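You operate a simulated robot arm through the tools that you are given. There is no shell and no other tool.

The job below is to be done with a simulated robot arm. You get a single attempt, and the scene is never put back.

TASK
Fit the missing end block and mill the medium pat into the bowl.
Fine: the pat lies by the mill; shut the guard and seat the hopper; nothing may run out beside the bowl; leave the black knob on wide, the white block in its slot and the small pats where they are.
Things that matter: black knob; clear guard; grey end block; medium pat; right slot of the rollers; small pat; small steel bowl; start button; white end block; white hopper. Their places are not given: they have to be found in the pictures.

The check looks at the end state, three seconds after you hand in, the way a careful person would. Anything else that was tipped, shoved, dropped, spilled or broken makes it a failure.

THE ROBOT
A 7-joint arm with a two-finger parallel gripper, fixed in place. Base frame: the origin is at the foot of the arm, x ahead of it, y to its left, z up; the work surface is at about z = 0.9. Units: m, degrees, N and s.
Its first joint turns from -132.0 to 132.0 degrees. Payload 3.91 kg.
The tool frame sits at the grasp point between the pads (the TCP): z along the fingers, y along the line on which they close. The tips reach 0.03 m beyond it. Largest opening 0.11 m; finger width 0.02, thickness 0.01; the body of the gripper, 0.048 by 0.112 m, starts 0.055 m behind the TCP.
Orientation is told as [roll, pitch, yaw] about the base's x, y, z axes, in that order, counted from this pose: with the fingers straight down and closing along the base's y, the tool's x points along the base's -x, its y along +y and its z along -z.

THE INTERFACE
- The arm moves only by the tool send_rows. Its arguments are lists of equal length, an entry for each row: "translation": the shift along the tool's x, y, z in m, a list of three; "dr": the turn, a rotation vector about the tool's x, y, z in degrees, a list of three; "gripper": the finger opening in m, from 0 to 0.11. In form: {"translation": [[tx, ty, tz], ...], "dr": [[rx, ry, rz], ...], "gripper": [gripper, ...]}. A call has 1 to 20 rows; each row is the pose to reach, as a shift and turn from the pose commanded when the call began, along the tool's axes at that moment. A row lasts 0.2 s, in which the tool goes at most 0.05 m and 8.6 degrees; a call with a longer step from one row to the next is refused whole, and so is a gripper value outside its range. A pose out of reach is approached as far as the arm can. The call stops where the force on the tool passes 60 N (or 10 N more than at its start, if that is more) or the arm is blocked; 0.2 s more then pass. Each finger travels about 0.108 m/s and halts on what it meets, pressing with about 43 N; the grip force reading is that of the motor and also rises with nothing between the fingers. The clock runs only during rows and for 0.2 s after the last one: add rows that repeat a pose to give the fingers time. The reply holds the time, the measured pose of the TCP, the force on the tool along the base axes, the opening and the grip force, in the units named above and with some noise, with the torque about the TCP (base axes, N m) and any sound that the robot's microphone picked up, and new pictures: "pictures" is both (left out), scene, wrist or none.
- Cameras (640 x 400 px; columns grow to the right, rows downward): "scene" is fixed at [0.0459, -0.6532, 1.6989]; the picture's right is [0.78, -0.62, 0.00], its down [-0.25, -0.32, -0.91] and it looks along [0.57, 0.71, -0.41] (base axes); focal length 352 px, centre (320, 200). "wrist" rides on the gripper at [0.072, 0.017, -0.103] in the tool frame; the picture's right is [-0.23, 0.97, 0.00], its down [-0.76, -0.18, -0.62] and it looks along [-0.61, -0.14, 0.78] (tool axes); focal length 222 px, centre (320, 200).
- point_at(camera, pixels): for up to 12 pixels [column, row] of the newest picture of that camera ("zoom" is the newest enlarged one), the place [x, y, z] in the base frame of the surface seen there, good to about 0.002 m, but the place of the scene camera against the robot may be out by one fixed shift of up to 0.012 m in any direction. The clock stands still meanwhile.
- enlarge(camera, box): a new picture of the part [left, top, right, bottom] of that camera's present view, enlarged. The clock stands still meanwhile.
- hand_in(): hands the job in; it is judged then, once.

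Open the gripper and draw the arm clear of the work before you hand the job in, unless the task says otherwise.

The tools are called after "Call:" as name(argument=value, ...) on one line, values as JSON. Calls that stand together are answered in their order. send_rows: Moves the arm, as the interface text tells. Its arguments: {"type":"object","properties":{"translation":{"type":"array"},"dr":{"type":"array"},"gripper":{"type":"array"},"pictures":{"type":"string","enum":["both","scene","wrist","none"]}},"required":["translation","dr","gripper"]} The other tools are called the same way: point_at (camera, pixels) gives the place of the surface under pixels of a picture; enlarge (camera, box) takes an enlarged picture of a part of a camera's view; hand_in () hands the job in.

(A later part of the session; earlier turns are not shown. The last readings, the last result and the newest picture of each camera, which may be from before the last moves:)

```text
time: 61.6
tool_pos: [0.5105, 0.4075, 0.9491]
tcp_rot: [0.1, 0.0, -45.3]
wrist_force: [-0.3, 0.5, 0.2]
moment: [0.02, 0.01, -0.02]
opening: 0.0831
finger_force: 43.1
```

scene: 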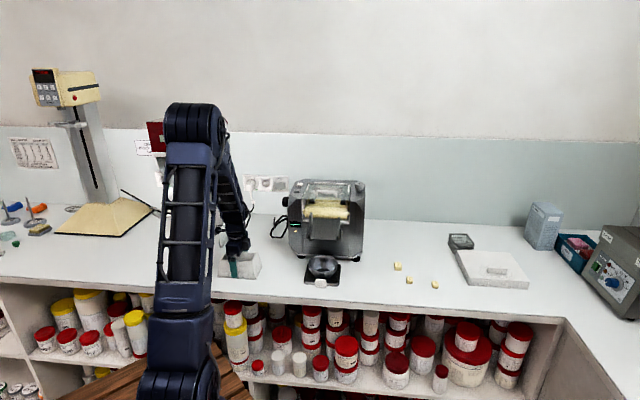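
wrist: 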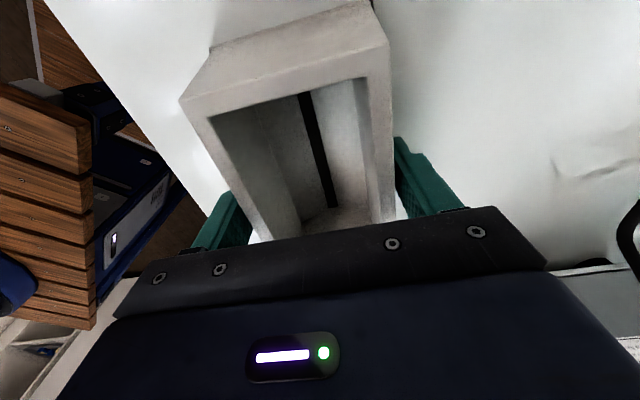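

Gripped at 0.083 m with 43 N. Lifting slowly to check the hold.

Call:
send_rows(translation=[[0, 0, -0.005], [0, 0, -0.015], [0, 0, -0.03], [0, 0, -0.05], [0, 0, -0.05]], dr=[[0, 0, 0], [0, 0, 0], [0, 0, 0], [0, 0, 0], [0, 0, 0]], gripper=[0.06, 0.06, 0.06, 0.06, 0.06])

Call:
enlarge(camera="scene", box=[195, 190, 295, 290])

```text
time: 62.9
tool_pos: [0.5105, 0.4079, 0.9986]
tcp_rot: [0.1, 0.0, -45.2]
wrist_force: [0.3, -0.6, -2.3]
moment: [-0.01, -0.03, 0.0]
opening: 0.0828
finger_force: 42.8
```

scene: 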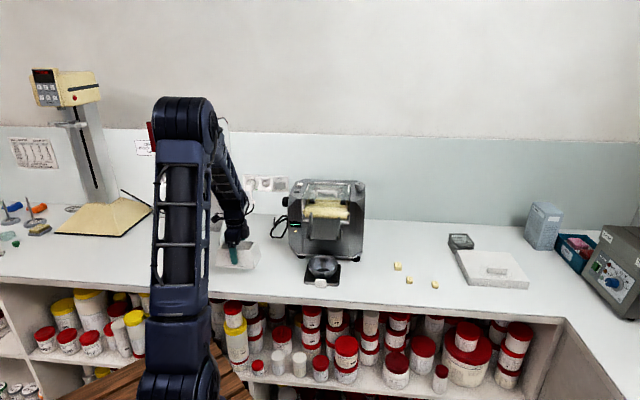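
wrist: 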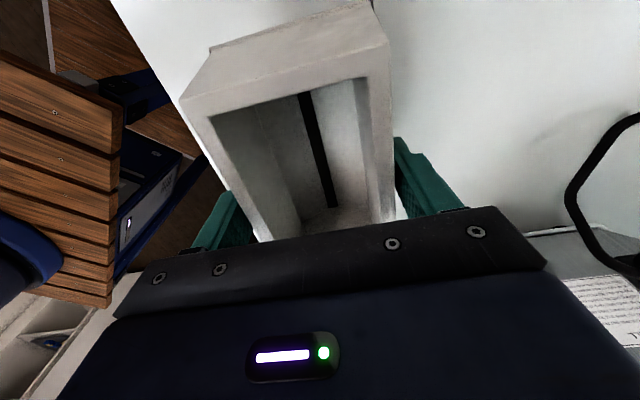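

```text
4.00 times, centred on (245, 240) of scene
```

zoom: 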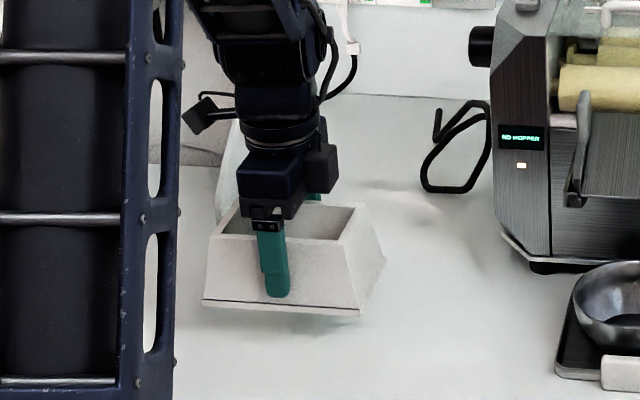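

The hopper is held (2.3 N weight), only slightly tilted. I lift high and carry it above the guard's frame (mill axes u≈0.3775, v≈0.849).

Call:
send_rows(translation=[[0, 0, -0.045], [0, 0, -0.09], [0, 0, -0.135], [0, 0, -0.18], [0, 0, -0.225], [0, 0, -0.27], [0, 0, -0.31], [-0.03, 0.019, -0.3314], [-0.065, 0.041, -0.3314], [-0.1, 0.064, -0.3314], [-0.137, 0.087, -0.3314], [-0.174, 0.111, -0.3314], [-0.211, 0.135, -0.3314], [-0.248, 0.158, -0.3314], [-0.285, 0.181, -0.3314], [-0.3125, 0.199, -0.3314], [-0.3125, 0.199, -0.3314]], dr=[[0, 0, 0], [0, 0, 0], [0, 0, 0], [0, 0, 0], [0, 0, 0], [0, 0, 0], [0, 0, 0], [0, 0, 0], [0, 0, 0], [0, 0, 0], [0, 0, 0], [0, 0, 0], [0, 0, 0], [0, 0, 0], [0, 0, 0], [0, 0, 0], [0, 0, 0]], gripper=[0.06, 0.06, 0.06, 0.06, 0.06, 0.06, 0.06, 0.06, 0.06, 0.06, 0.06, 0.06, 0.06, 0.06, 0.06, 0.06, 0.06])

Call:
enlarge(camera="scene", box=[280, 120, 380, 220])

```text
time: 66.5
tool_pos: [0.8699, 0.3263, 1.3284]
tcp_rot: [0.0, 0.0, -45.3]
wrist_force: [-0.7, 0.0, -2.1]
moment: [0.02, 0.01, 0.03]
opening: 0.0829
finger_force: 43.4
```

scene: 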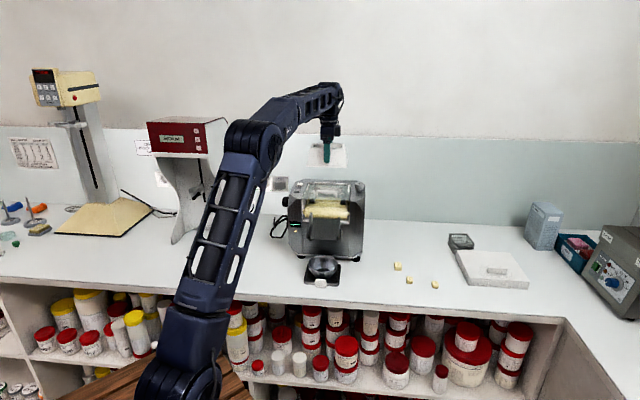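
wrist: 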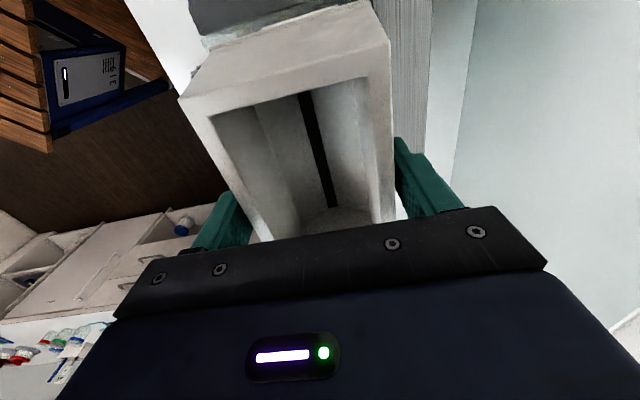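

```text
4.00 times, centred on (330, 170) of scene
```

zoom: 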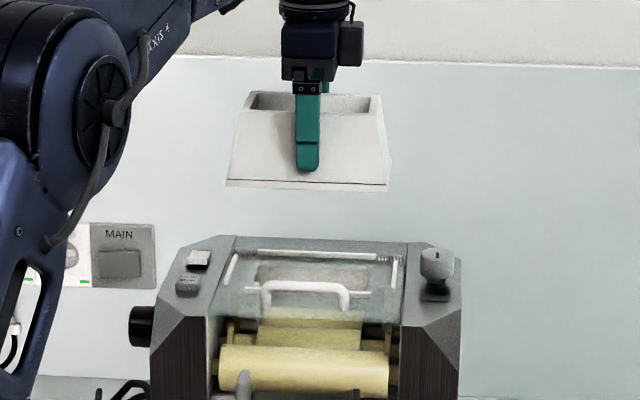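

Hopper hangs above the frame. I measure its near rim end in the gripper to know its exact offset before lowering.

Call:
point_at(camera="wrist", pixels=[[186, 98], [384, 47], [285, 70], [200, 120], [390, 100], [204, 46], [374, 4], [290, 28], [215, 108], [365, 80], [240, 105], [305, 95]])

Call:
enlarge(camera="scene", box=[310, 135, 360, 200])

```text
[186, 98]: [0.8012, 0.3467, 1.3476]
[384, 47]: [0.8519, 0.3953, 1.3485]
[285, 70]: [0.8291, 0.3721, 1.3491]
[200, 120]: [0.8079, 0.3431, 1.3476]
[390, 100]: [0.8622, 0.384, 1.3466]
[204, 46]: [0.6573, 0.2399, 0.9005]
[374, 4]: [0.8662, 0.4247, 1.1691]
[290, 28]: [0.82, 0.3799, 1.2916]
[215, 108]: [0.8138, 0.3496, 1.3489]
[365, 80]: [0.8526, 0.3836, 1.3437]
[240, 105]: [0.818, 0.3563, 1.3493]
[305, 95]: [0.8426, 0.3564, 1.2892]
```

```text
6.15 times, centred on (335, 168) of scene
```

zoom: 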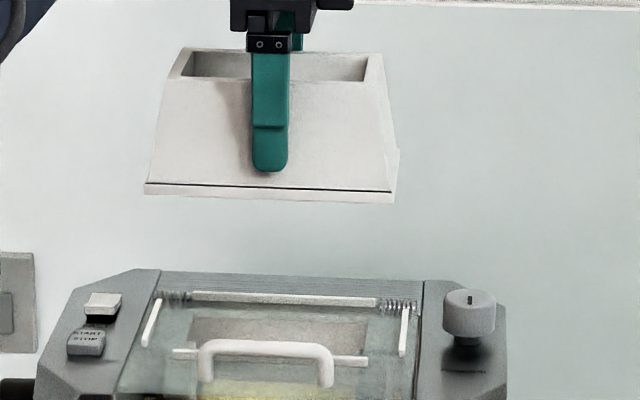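

Rim end measures u≈0.315, so the hopper's centre is ~4 mm left of the frame centre. I shift 4 mm right and lower to ~2 cm above the guard.

Call:
send_rows(translation=[[-0.004, -0.0003, 0.02], [-0.004, -0.0003, 0.04], [-0.004, -0.0003, 0.06], [-0.004, -0.0003, 0.08], [-0.004, -0.0003, 0.08]], dr=[[0, 0, 0], [0, 0, 0], [0, 0, 0], [0, 0, 0], [0, 0, 0]], gripper=[0.06, 0.06, 0.06, 0.06, 0.06])

Call:
enlarge(camera="scene", box=[290, 155, 370, 215])

Call:
enlarge(camera="wrist", box=[150, 0, 450, 150])

```text
time: 67.7
tool_pos: [0.8731, 0.3228, 1.2493]
tcp_rot: [0.1, -0.1, -45.3]
wrist_force: [0.8, 1.0, -1.6]
moment: [0.01, 0.02, 0.02]
opening: 0.0829
finger_force: 43.8
```

scene: 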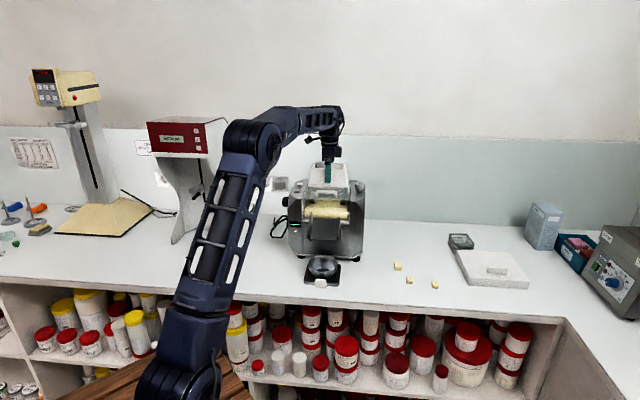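
wrist: 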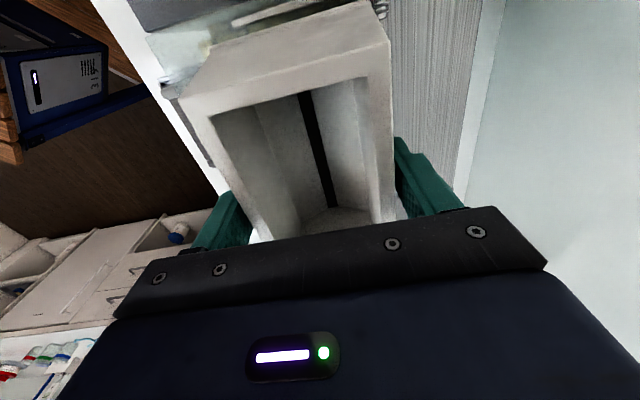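

```text
6.67 times, centred on (330, 185) of scene
```

zoom: 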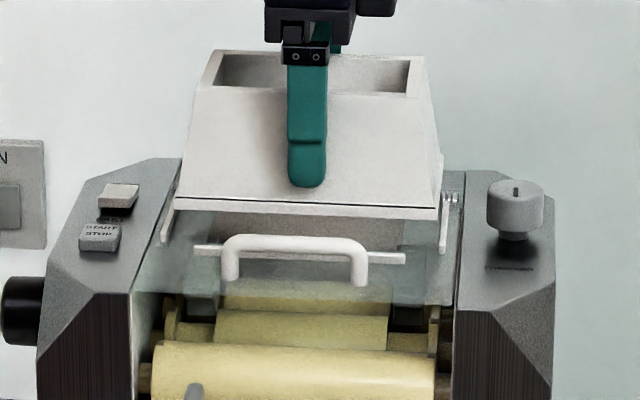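

```text
2.13 times, centred on (300, 75) of wrist
```

zoom: 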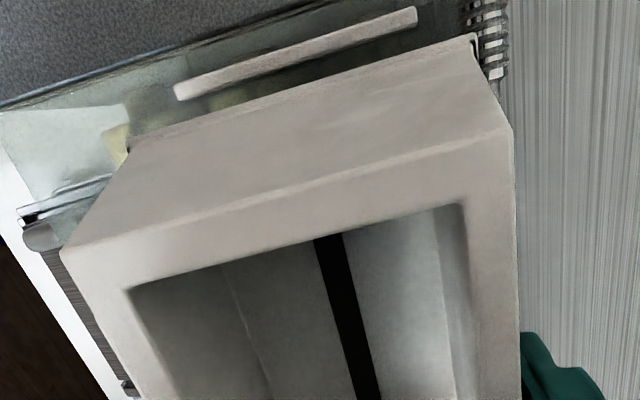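

The left strip runs just outside the hopper's left base edge. I'll measure the base corners against the strips.

Call:
point_at(camera="zoom", pixels=[[135, 145], [470, 42], [300, 96], [180, 92], [410, 15], [300, 55], [300, 60], [70, 245], [500, 130], [470, 55], [140, 160], [120, 110]])

Call:
enlarge(camera="scene", box=[305, 170, 365, 210])

Call:
point_at(camera="zoom", pixels=[[107, 130], [495, 160], [505, 155], [90, 190], [100, 150], [515, 210], [515, 180], [140, 195], [450, 215], [300, 195], [300, 145], [512, 130]])

```text
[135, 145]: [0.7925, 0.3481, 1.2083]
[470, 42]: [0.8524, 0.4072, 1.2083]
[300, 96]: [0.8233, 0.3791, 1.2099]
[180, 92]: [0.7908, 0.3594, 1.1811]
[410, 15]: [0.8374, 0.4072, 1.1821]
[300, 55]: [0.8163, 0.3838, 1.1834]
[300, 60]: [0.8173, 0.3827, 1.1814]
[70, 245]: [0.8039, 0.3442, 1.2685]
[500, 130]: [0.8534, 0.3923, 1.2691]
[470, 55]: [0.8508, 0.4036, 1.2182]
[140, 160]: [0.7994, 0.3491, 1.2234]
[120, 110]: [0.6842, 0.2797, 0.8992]
```

```text
10.00 times, centred on (335, 190) of scene
```

zoom: 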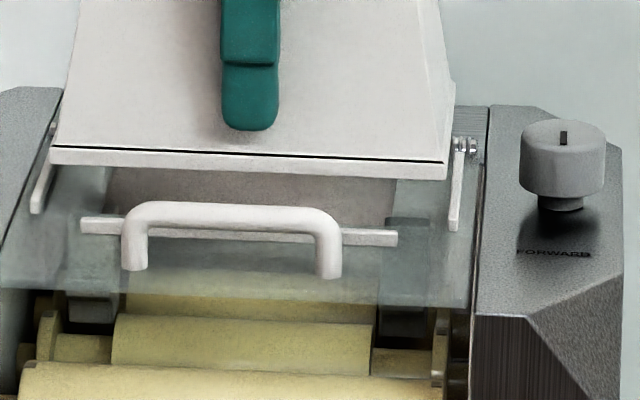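

```text
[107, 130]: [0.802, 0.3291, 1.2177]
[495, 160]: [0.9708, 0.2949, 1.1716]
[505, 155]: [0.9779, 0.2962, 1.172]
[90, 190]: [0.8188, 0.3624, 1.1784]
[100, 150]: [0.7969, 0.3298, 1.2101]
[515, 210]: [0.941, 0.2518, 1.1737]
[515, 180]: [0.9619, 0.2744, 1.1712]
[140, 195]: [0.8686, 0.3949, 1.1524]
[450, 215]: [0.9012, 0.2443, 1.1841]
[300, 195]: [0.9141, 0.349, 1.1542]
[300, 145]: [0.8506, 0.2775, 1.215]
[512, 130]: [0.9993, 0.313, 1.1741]
```

Base left edge u≈0.307, left strip u≈0.297; base v-centre ≈0.851 versus frame 0.849. I shift 1.5 mm left and 1.5 mm forward, then lower slowly toward contact.

Call:
send_rows(translation=[[0.0015, -0.0015, 0.005], [0.0015, -0.0015, 0.01], [0.0015, -0.0015, 0.015], [0.0015, -0.0015, 0.018], [0.0015, -0.0015, 0.018]], dr=[[0, 0, 0], [0, 0, 0], [0, 0, 0], [0, 0, 0], [0, 0, 0]], gripper=[0.06, 0.06, 0.06, 0.06, 0.06])

Call:
enlarge(camera="scene", box=[305, 170, 365, 210])

Call:
enlarge(camera="wrist", box=[150, 0, 450, 150])

```text
time: 68.8
tool_pos: [0.8714, 0.3233, 1.2309]
tcp_rot: [0.1, 0.0, -45.2]
wrist_force: [0.8, -0.6, -2.2]
moment: [0.01, 0.02, -0.01]
opening: 0.0828
finger_force: 43.0
```

scene: 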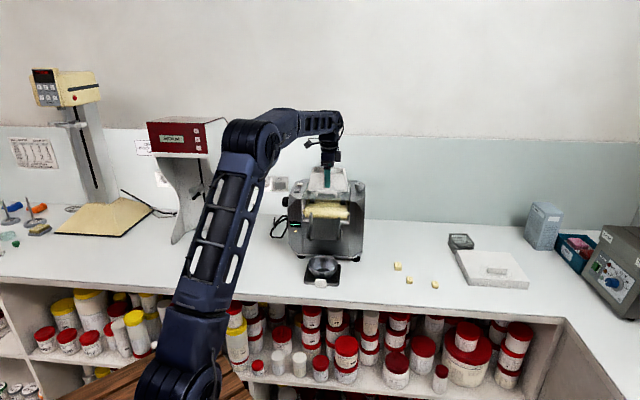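
wrist: 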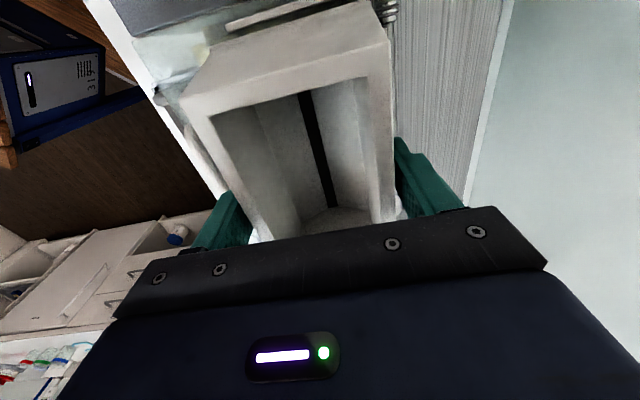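

```text
10.00 times, centred on (335, 190) of scene
```

zoom: 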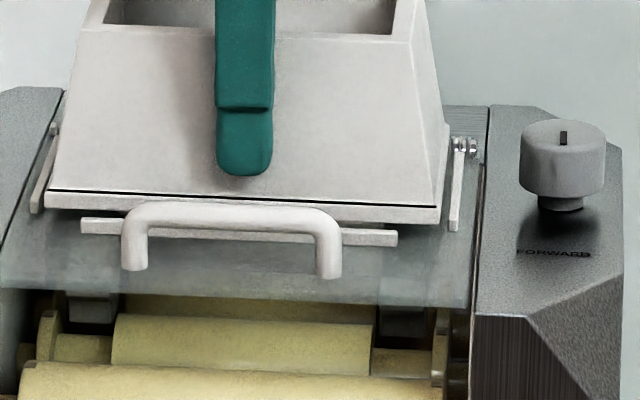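

```text
2.13 times, centred on (300, 75) of wrist
```

zoom: 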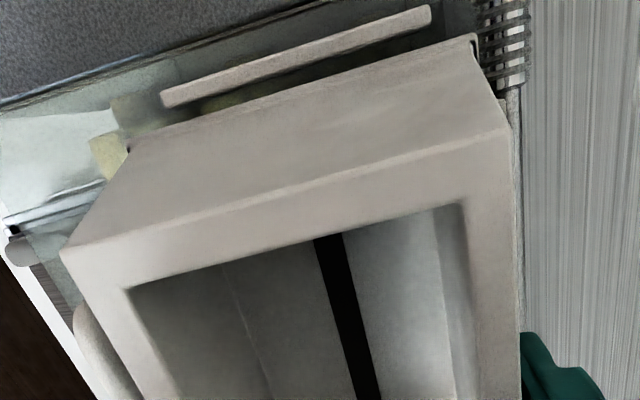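

Base sits between the strips with small gaps each side. Lowering the last millimetres in small steps.

Call:
send_rows(translation=[[-0.0005, 0, 0.001], [-0.0005, 0, 0.002], [-0.0005, 0, 0.003], [-0.0005, 0, 0.004], [-0.0005, 0, 0.004]], dr=[[0, 0, 0], [0, 0, 0], [0, 0, 0], [0, 0, 0], [0, 0, 0]], gripper=[0.06, 0.06, 0.06, 0.06, 0.06])

Call:
enlarge(camera="scene", box=[305, 170, 365, 210])

```text
time: 70.0
tool_pos: [0.871, 0.3214, 1.2283]
tcp_rot: [0.1, 0.0, -45.3]
wrist_force: [-0.3, -0.8, -2.2]
moment: [0.0, -0.02, -0.01]
opening: 0.0826
finger_force: 43.0
```

scene: 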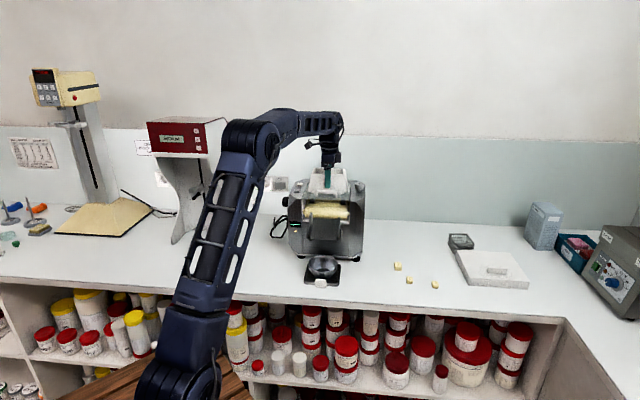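
wrist: 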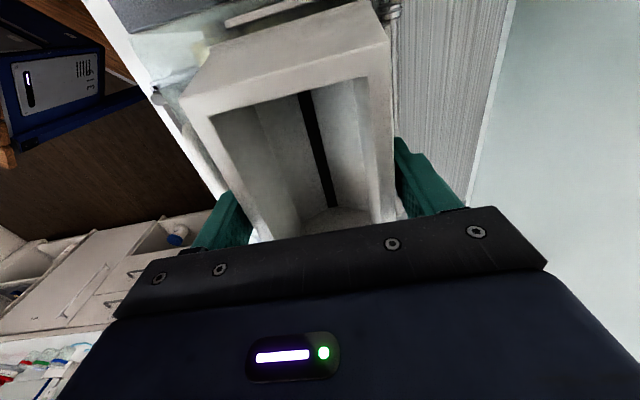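

```text
10.00 times, centred on (335, 190) of scene
```

zoom: 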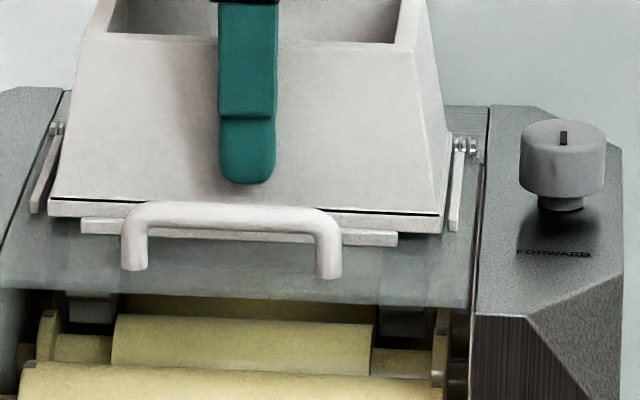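

Still only the weight on the gripper. Lowering further in 1 mm steps.

Call:
send_rows(translation=[[0, 0, 0.001], [0, 0, 0.002], [0, 0, 0.003], [0, 0, 0.003]], dr=[[0, 0, 0], [0, 0, 0], [0, 0, 0], [0, 0, 0]], gripper=[0.06, 0.06, 0.06, 0.06])

Call:
enlarge(camera="scene", box=[305, 170, 365, 210])

Call:
enlarge(camera="wrist", box=[150, 0, 450, 150])

```text
time: 71.0
tool_pos: [0.8709, 0.3219, 1.2254]
tcp_rot: [0.1, 0.0, -45.3]
wrist_force: [-0.7, 0.2, -2.2]
moment: [0.03, 0.02, -0.03]
opening: 0.0831
finger_force: 43.4
```

scene: 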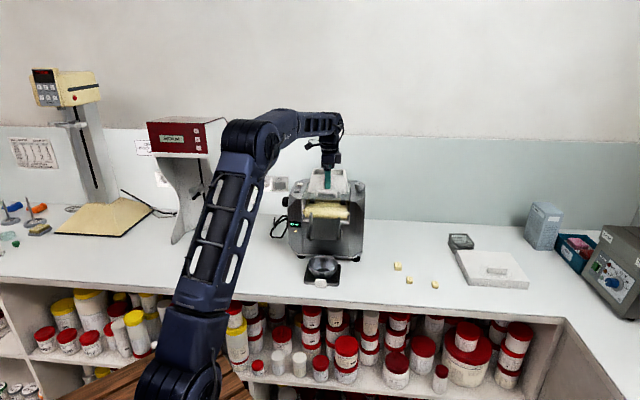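
wrist: 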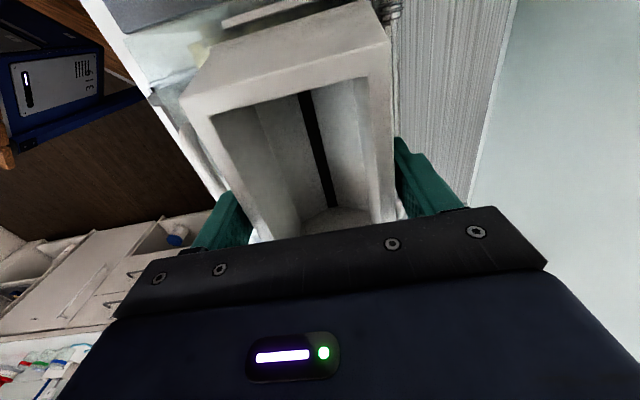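

```text
10.00 times, centred on (335, 190) of scene
```

zoom: 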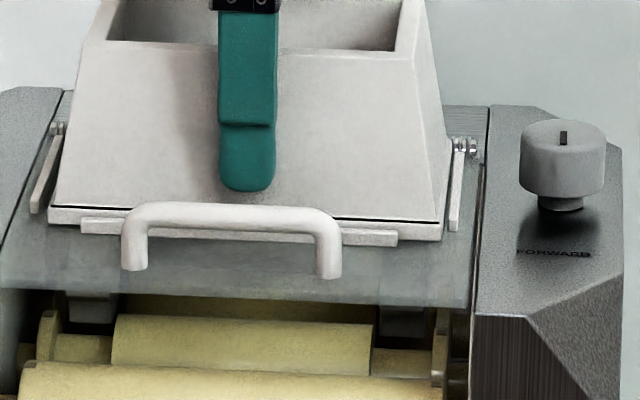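

```text
2.13 times, centred on (300, 75) of wrist
```

zoom: 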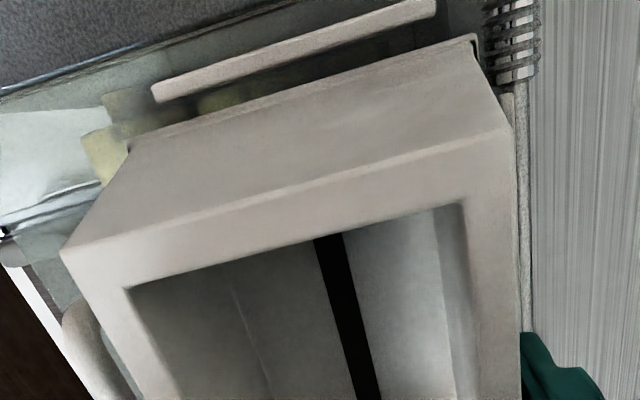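

Base is now level with the strips, still no contact. A few more millimetres.

Call:
send_rows(translation=[[0, 0, 0.001], [0, 0, 0.002], [0, 0, 0.002]], dr=[[0, 0, 0], [0, 0, 0], [0, 0, 0]], gripper=[0.06, 0.06, 0.06], pictures="none")

```text
time: 71.8
tool_pos: [0.8725, 0.3216, 1.225]
tcp_rot: [0.1, -0.1, -45.3]
wrist_force: [-2.0, -0.8, 9.3]
moment: [0.05, 0.16, 0.12]
opening: 0.0827
finger_force: 43.0
```

Contact at z≈1.225 (net ~11 N). I release by opening the fingers.

Call:
send_rows(translation=[[0, 0, -0.0005], [0, 0, -0.0005], [0, 0, -0.0005], [0, 0, -0.0005]], dr=[[0, 0, 0], [0, 0, 0], [0, 0, 0], [0, 0, 0]], gripper=[0.085, 0.09, 0.098, 0.1])

Call:
enlarge(camera="scene", box=[290, 165, 370, 230])

Call:
enlarge(camera="wrist", box=[150, 0, 450, 150])

```text
time: 72.8
tool_pos: [0.8715, 0.3225, 1.2239]
tcp_rot: [0.0, 0.0, -45.3]
wrist_force: [0.8, -0.4, -0.3]
moment: [-0.02, 0.0, 0.01]
opening: 0.1001
finger_force: 0.1
```

scene: 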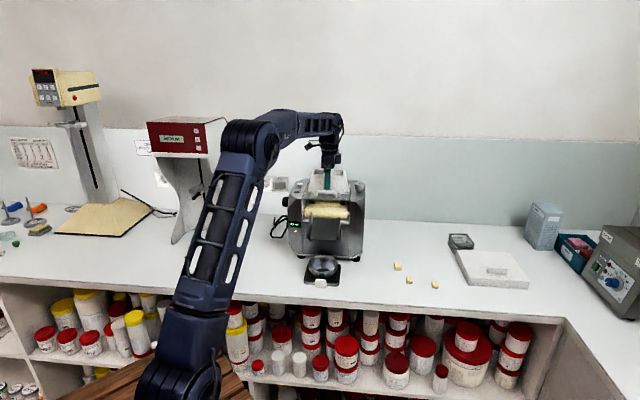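
wrist: 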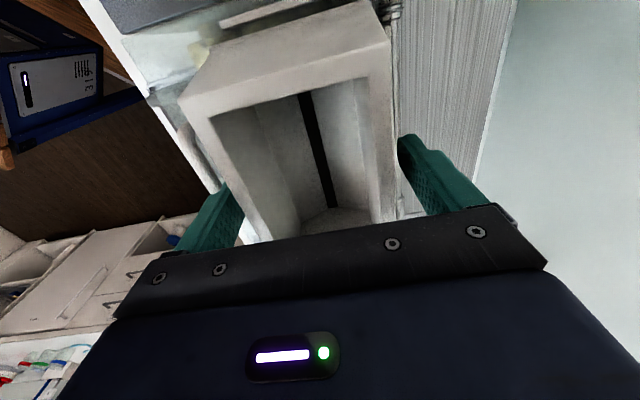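

```text
6.15 times, centred on (330, 198) of scene
```

zoom: 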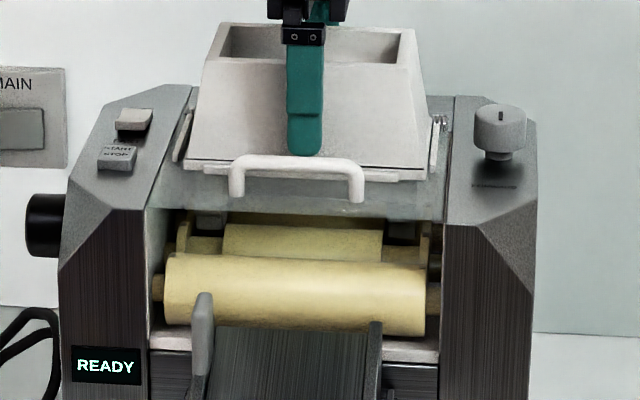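

```text
2.13 times, centred on (300, 75) of wrist
```

zoom: 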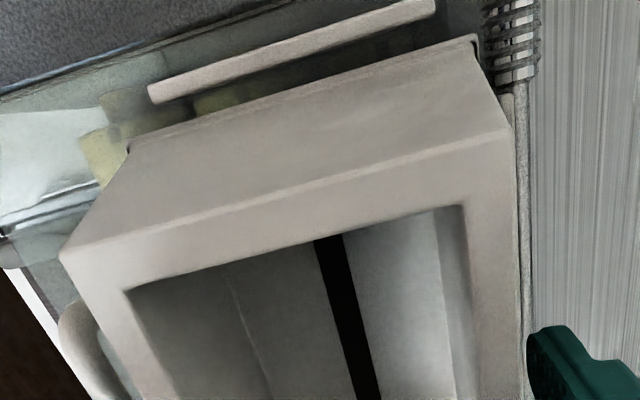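

The display now reads "READY" and the hopper is seated. I'll raise straight up, turn the tool by 90° and go to a viewpoint over the 20 g pat.

Call:
send_rows(translation=[[0, 0, -0.03], [0, 0, -0.07], [0, 0, -0.115], [0, 0, -0.156], [-0.024, -0.014, -0.156], [-0.05, -0.03, -0.156], [-0.076, -0.046, -0.156], [-0.102, -0.062, -0.156], [-0.128, -0.078, -0.156], [-0.154, -0.094, -0.156], [-0.18, -0.11, -0.156], [-0.206, -0.126, -0.156], [-0.234, -0.142, -0.156], [-0.262, -0.1587, -0.156], [-0.262, -0.1587, -0.156]], dr=[[0, 0, 0], [0, 0, 0], [0, 0, 0], [0, 0, -8], [0, 0, -16], [0, 0, -24], [0, 0, -32], [0, 0, -40], [0, 0, -48], [0, 0, -56], [0, 0, -64], [0, 0, -72], [0, 0, -81], [0, 0, -89.5], [0, 0, -89.5]], gripper=[0.1, 0.1, 0.1, 0.1, 0.09, 0.08, 0.07, 0.06, 0.05, 0.05, 0.05, 0.05, 0.05, 0.05, 0.05])

```text
refused: row 13 steps farther than a row can; nothing moved
```

A rotation step was too large; resending with even 8.2° steps.

Call:
send_rows(translation=[[0, 0, -0.03], [0, 0, -0.07], [0, 0, -0.115], [0, 0, -0.156], [-0.024, -0.014, -0.156], [-0.05, -0.03, -0.156], [-0.076, -0.046, -0.156], [-0.102, -0.062, -0.156], [-0.128, -0.078, -0.156], [-0.154, -0.094, -0.156], [-0.18, -0.11, -0.156], [-0.206, -0.126, -0.156], [-0.234, -0.142, -0.156], [-0.262, -0.1587, -0.156], [-0.262, -0.1587, -0.156]], dr=[[0, 0, 0], [0, 0, 0], [0, 0, 0], [0, 0, -8.2], [0, 0, -16.4], [0, 0, -24.6], [0, 0, -32.8], [0, 0, -41], [0, 0, -49.2], [0, 0, -57.4], [0, 0, -65.6], [0, 0, -73.8], [0, 0, -82], [0, 0, -89.8], [0, 0, -89.8]], gripper=[0.1, 0.1, 0.1, 0.1, 0.09, 0.08, 0.07, 0.06, 0.05, 0.05, 0.05, 0.05, 0.05, 0.05, 0.05])

Call:
enlarge(camera="scene", box=[285, 165, 370, 230])

```text
time: 76.0
tool_pos: [0.9406, 0.0237, 1.3772]
tcp_rot: [0.0, -0.1, 44.6]
wrist_force: [0.4, -0.1, 0.6]
moment: [-0.03, 0.0, 0.03]
opening: 0.0499
finger_force: 0.0
```

scene: 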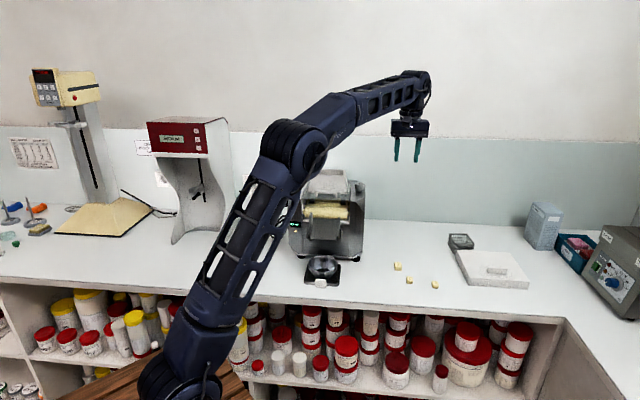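
wrist: 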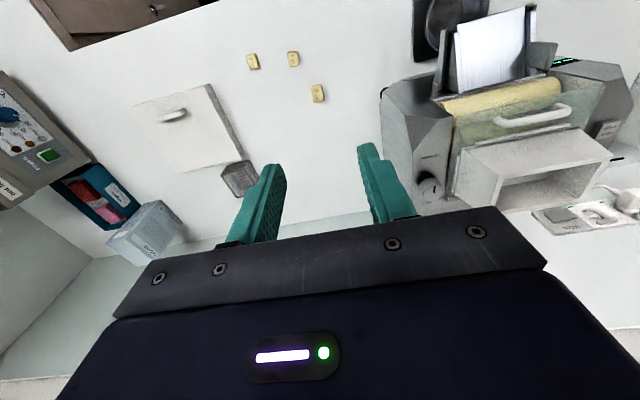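

```text
6.15 times, centred on (328, 198) of scene
```

zoom: 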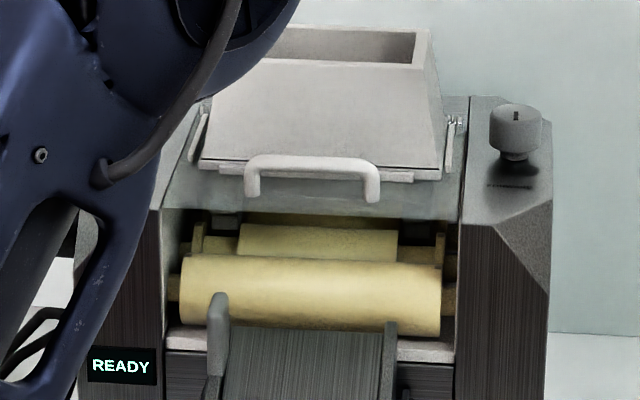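

Still "READY". The 20 g pat is at (317,93) in the wrist view. I descend to z≈1.10 to measure it.

Call:
send_rows(translation=[[0, 0, 0.045], [0, 0, 0.09], [0, 0, 0.135], [0, 0, 0.18], [0, 0, 0.225], [0, 0, 0.27], [0, 0, 0.27]], dr=[[0, 0, 0], [0, 0, 0], [0, 0, 0], [0, 0, 0], [0, 0, 0], [0, 0, 0], [0, 0, 0]], gripper=[0.05, 0.05, 0.05, 0.05, 0.05, 0.05, 0.05], pictures="wrist")

Call:
enlarge(camera="wrist", box=[270, 90, 370, 170])

```text
time: 77.7
tool_pos: [0.943, 0.0233, 1.1073]
tcp_rot: [0.0, -0.1, 44.4]
wrist_force: [0.6, -0.1, -0.3]
moment: [0.01, 0.02, 0.01]
opening: 0.0502
finger_force: 0.1
```

wrist: 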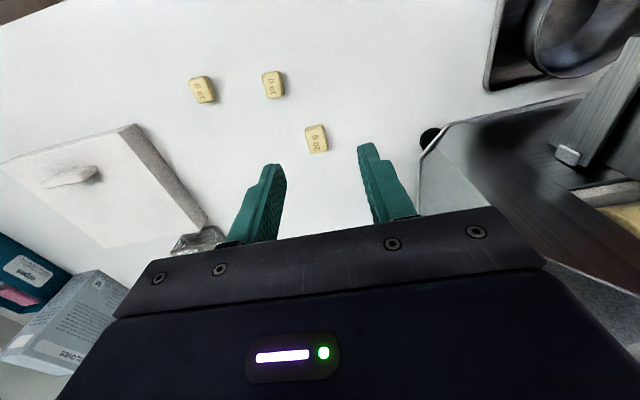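

```text
5.00 times, centred on (320, 130) of wrist
```

zoom: 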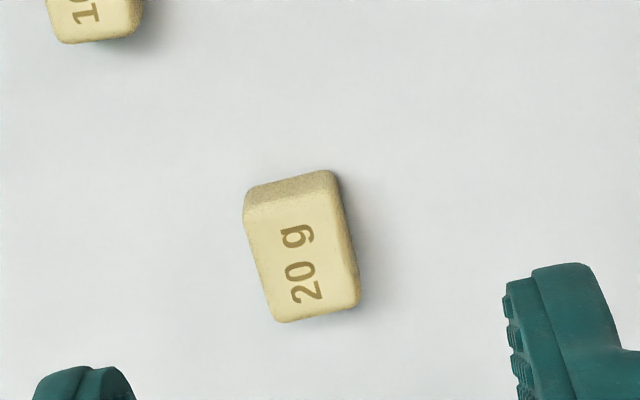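

I measure the pat's top-face corners.

Call:
point_at(camera="zoom", pixels=[[250, 215], [330, 195], [352, 302], [280, 318], [300, 258], [262, 270], [345, 250], [290, 205], [315, 310], [300, 185], [280, 335], [365, 300]])

```text
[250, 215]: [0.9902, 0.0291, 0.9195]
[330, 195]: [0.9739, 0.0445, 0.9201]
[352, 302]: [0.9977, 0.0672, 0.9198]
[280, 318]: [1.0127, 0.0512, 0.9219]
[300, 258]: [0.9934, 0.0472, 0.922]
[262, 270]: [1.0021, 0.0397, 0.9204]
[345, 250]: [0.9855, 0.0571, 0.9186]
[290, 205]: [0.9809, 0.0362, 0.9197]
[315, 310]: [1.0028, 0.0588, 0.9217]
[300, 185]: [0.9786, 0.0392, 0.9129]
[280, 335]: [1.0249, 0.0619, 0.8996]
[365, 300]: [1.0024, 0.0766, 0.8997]
```

Pat: centre ≈(0.9936,0.048), about 33×22×20 mm, aligned with the tool. It is at the edge of reach, so I tilt the tool 20° outward and move to 6 cm above it.

Call:
send_rows(translation=[[-0.015, -0.006, 0.035], [-0.03, -0.012, 0.07], [-0.0456, -0.0178, 0.1073], [-0.0456, -0.0178, 0.1073]], dr=[[0, -7, 0], [0, -14, 0], [0, -20, 0], [0, -20, 0]], gripper=[0.048, 0.046, 0.045, 0.045])

Call:
enlarge(camera="wrist", box=[260, 90, 380, 190])

```text
time: 78.7
tool_pos: [0.9848, 0.045, 1.0051]
tcp_rot: [0.0, -20.1, 44.4]
wrist_force: [-0.1, 0.2, -0.3]
moment: [-0.03, 0.04, -0.02]
opening: 0.0448
finger_force: 0.1
```

scene: 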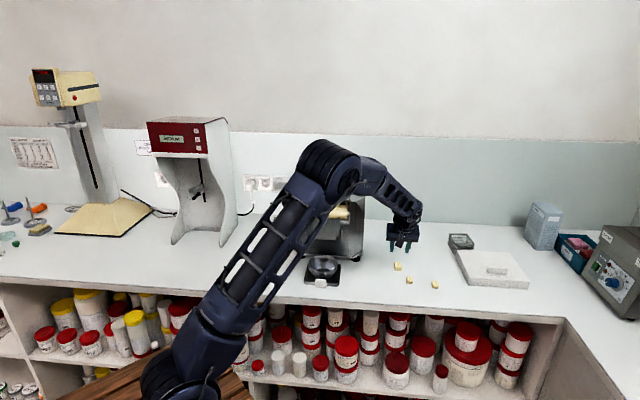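
wrist: 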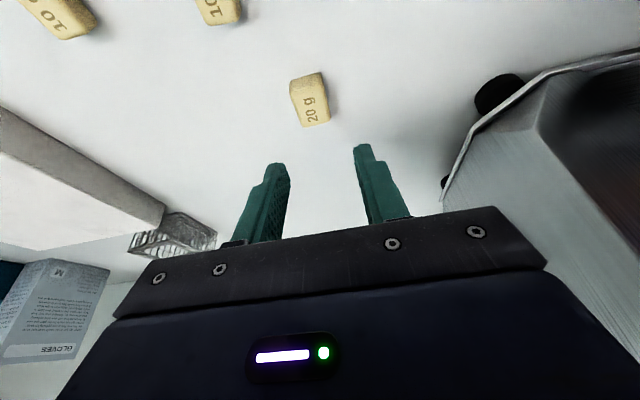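

```text
4.00 times, centred on (320, 140) of wrist
```

zoom: 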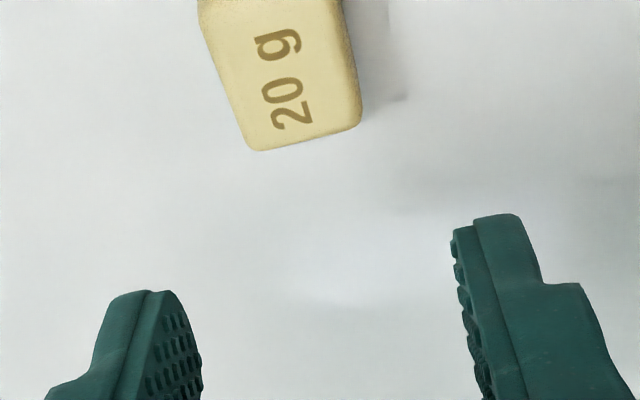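

I re-measure the pat from here before descending.

Call:
point_at(camera="wrist", pixels=[[293, 86], [320, 78], [328, 119], [305, 124], [310, 102], [298, 106], [325, 98], [306, 82], [316, 121]])

```text
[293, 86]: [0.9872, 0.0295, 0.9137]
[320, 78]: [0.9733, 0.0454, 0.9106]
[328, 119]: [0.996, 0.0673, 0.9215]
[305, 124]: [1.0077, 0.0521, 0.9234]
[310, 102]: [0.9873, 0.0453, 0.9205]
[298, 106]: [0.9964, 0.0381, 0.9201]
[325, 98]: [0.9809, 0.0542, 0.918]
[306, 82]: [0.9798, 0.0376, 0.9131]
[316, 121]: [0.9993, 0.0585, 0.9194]
```

Pat centre ≈(0.991,0.0477), aligned with the finger midplane. I descend vertically to the grasp height.

Call:
send_rows(translation=[[0.008, -0.002, 0.022], [0.016, -0.002, 0.044], [0.0237, -0.002, 0.0653], [0.0237, -0.002, 0.0653]], dr=[[0, 0, 0], [0, 0, 0], [0, 0, 0], [0, 0, 0]], gripper=[0.045, 0.045, 0.045, 0.045])

Call:
enlarge(camera="wrist", box=[260, 100, 380, 200])

Call:
enlarge(camera="scene", box=[370, 230, 450, 300])

```text
time: 79.7
tool_pos: [0.9865, 0.0417, 0.9348]
tcp_rot: [0.0, -20.1, 44.4]
wrist_force: [-0.8, -0.9, 0.6]
moment: [-0.02, -0.01, 0.0]
opening: 0.0451
finger_force: 0.1
```

scene: 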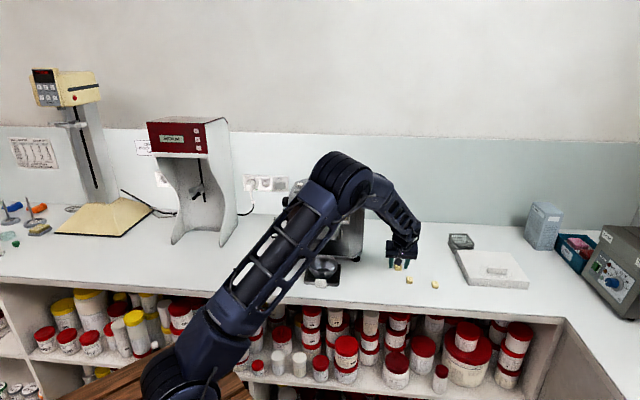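
wrist: 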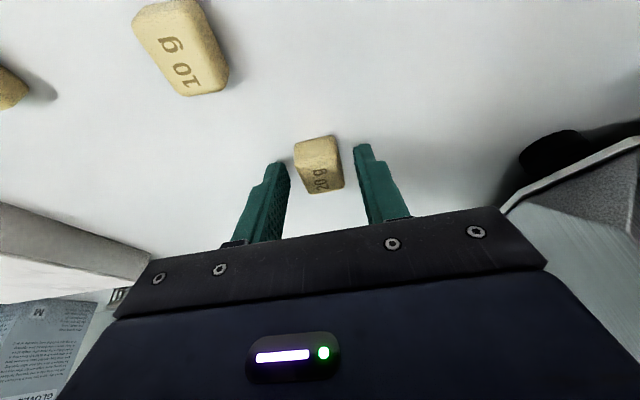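

```text
4.00 times, centred on (320, 150) of wrist
```

zoom: 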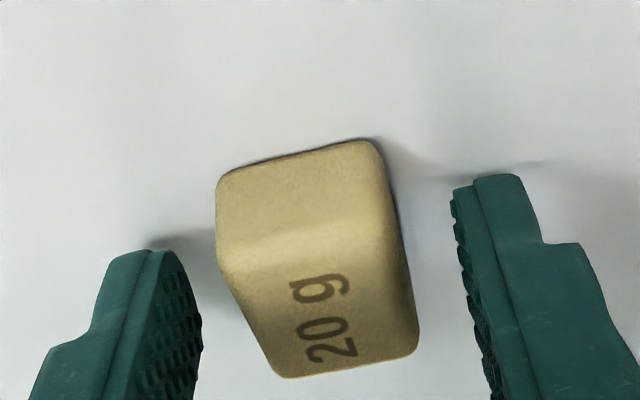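

```text
5.71 times, centred on (410, 265) of scene
```

zoom: 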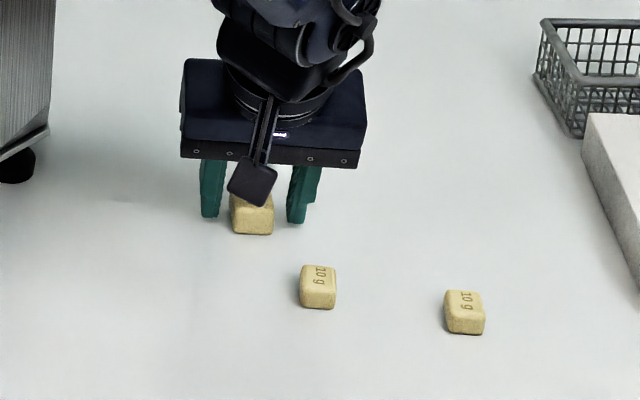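

The pat is between the fingers, well centred. Closing.

Call:
send_rows(translation=[[0, 0, 0], [0, 0, 0], [0, 0, 0], [0, 0, 0]], dr=[[0, 0, 0], [0, 0, 0], [0, 0, 0], [0, 0, 0]], gripper=[0.035, 0.025, 0.018, 0.015], pictures="wrist")

Call:
enlarge(camera="wrist", box=[260, 100, 380, 200])

```text
time: 80.7
tool_pos: [0.9867, 0.0423, 0.9345]
tcp_rot: [-0.1, -20.1, 44.4]
wrist_force: [0.1, -1.1, 0.2]
moment: [0.0, -0.03, 0.0]
opening: 0.0256
finger_force: 43.3
```

wrist: 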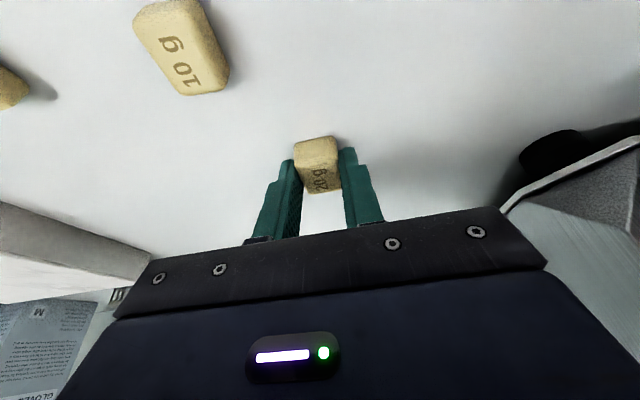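

```text
4.00 times, centred on (320, 150) of wrist
```

zoom: 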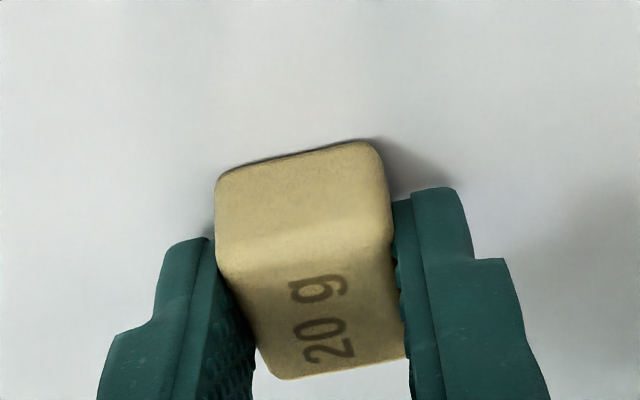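

Gripped at 0.0256 m. Lifting straight up.

Call:
send_rows(translation=[[-0.005, 0, -0.0141], [-0.0137, 0, -0.0376], [-0.0274, 0, -0.0752], [-0.041, 0, -0.1128], [-0.041, 0, -0.1128]], dr=[[0, 0, 0], [0, 0, 0], [0, 0, 0], [0, 0, 0], [0, 0, 0]], gripper=[0.015, 0.015, 0.015, 0.015, 0.015])

Call:
enlarge(camera="scene", box=[370, 210, 450, 300])

```text
time: 81.8
tool_pos: [0.9893, 0.0411, 1.053]
tcp_rot: [0.0, -20.1, 44.5]
wrist_force: [-0.1, 0.1, -0.1]
moment: [-0.01, 0.02, 0.02]
opening: 0.0254
finger_force: 42.9
```

scene: 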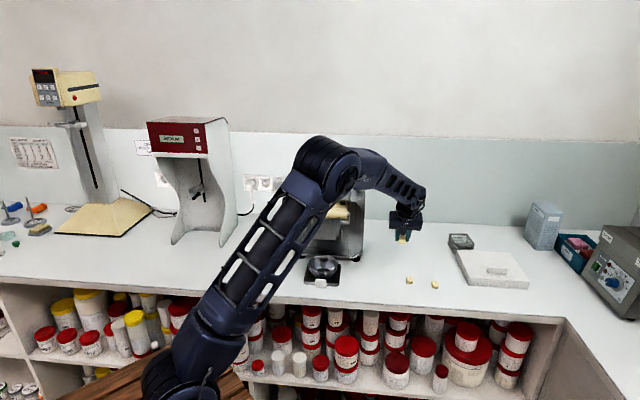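
wrist: 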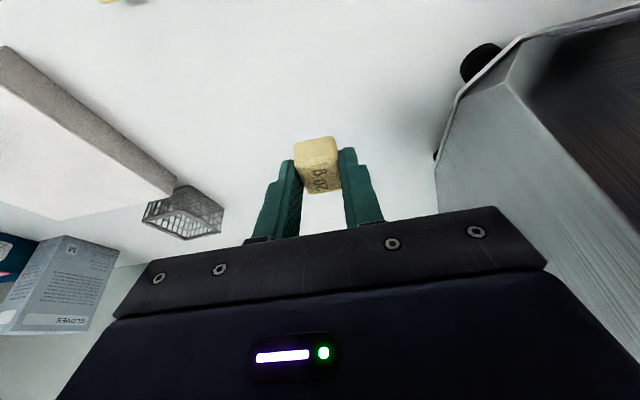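

```text
4.44 times, centred on (410, 255) of scene
```

zoom: 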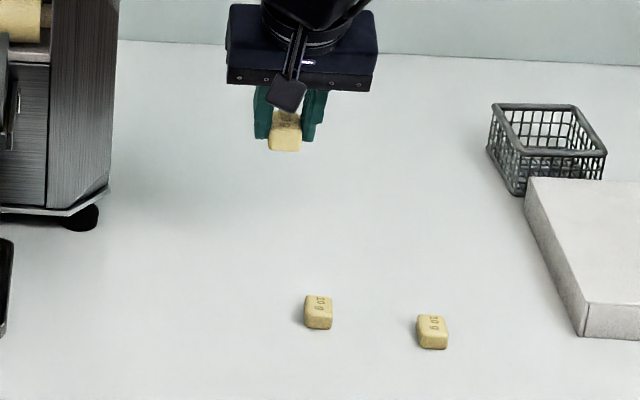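

The pat is held. Now up and over toward the hopper via a path inside the reach, keeping the tilt so the pat stays level.

Call:
send_rows(translation=[[0.001, 0.0066, -0.0394], [0.002, 0.0132, -0.0788], [0.003, 0.0199, -0.1183], [0.0034, 0.0265, -0.1577], [-0.0135, 0.0389, -0.1995], [-0.0305, 0.0513, -0.2412], [-0.0474, 0.0637, -0.283], [-0.0643, 0.0761, -0.3247], [-0.0896, 0.1114, -0.3155], [-0.115, 0.1467, -0.3063], [-0.1403, 0.182, -0.297], [-0.1656, 0.2173, -0.2878], [-0.1909, 0.2526, -0.2786], [-0.2162, 0.2879, -0.2694], [-0.2162, 0.2879, -0.2694]], dr=[[0, 0, 0], [0, 0, 0], [0, 0, 0], [0, 0, 0], [0, 0, 0], [0, 0, 0], [0, 0, 0], [0, 0, 0], [0, 0, 0], [0, 0, 0], [0, 0, 0], [0, 0, 0], [0, 0, 0], [0, 0, 0], [0, 0, 0]], gripper=[0.015, 0.015, 0.015, 0.015, 0.015, 0.015, 0.015, 0.015, 0.015, 0.015, 0.015, 0.015, 0.015, 0.015, 0.015])

Call:
enlarge(camera="scene", box=[280, 120, 380, 220])

Call:
enlarge(camera="wrist", box=[220, 20, 420, 200])

```text
time: 85.0
tool_pos: [0.8653, 0.3256, 1.379]
tcp_rot: [0.0, -20.0, 44.6]
wrist_force: [0.2, 0.2, -0.4]
moment: [-0.02, 0.01, -0.01]
opening: 0.0253
finger_force: 42.7
```

scene: 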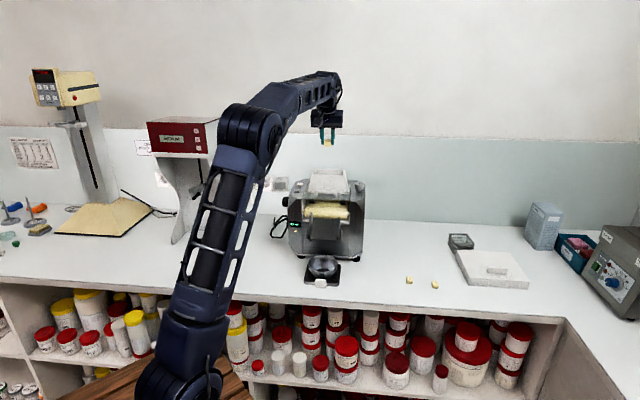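
wrist: 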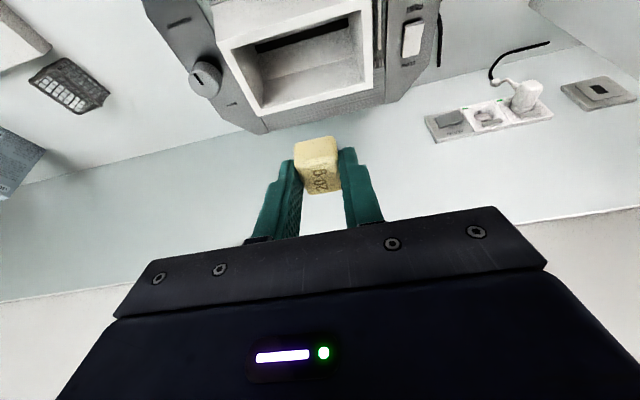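

```text
4.00 times, centred on (330, 170) of scene
```

zoom: 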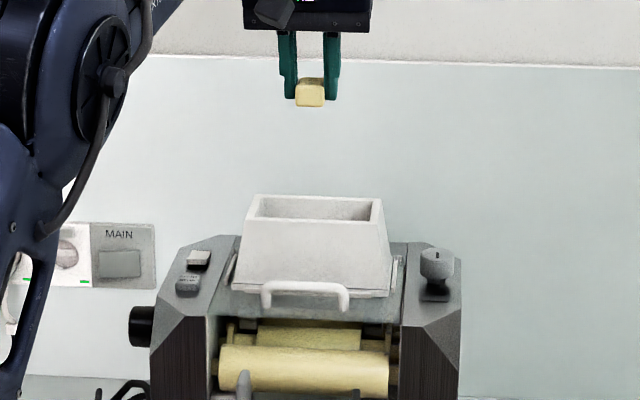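

```text
2.22 times, centred on (320, 110) of wrist
```

zoom: 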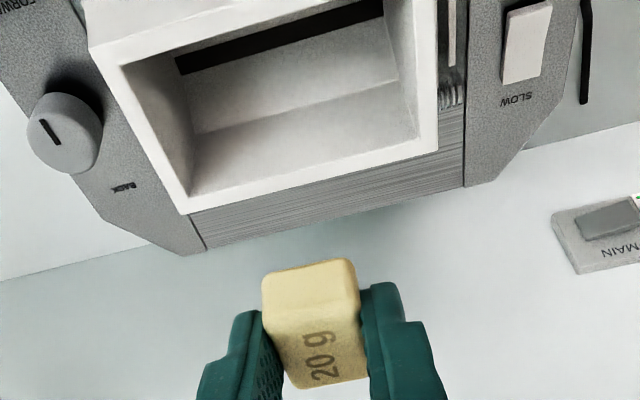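

The pat hangs above the hopper. I measure the hopper's inner rim to centre the drop.

Call:
point_at(camera="zoom", pixels=[[182, 208], [432, 148], [95, 45], [160, 130], [435, 60], [310, 178], [190, 195], [420, 135], [122, 70], [300, 80], [300, 130], [350, 20]])

```text
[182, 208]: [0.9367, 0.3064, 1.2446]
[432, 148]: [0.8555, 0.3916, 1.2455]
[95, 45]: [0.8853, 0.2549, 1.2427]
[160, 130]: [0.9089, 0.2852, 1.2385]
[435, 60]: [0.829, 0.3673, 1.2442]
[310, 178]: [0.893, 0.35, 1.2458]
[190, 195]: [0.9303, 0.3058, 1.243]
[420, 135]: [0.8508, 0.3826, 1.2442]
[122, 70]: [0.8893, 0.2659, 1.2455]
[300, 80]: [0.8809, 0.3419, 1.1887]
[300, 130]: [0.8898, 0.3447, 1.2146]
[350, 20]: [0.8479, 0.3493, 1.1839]
```

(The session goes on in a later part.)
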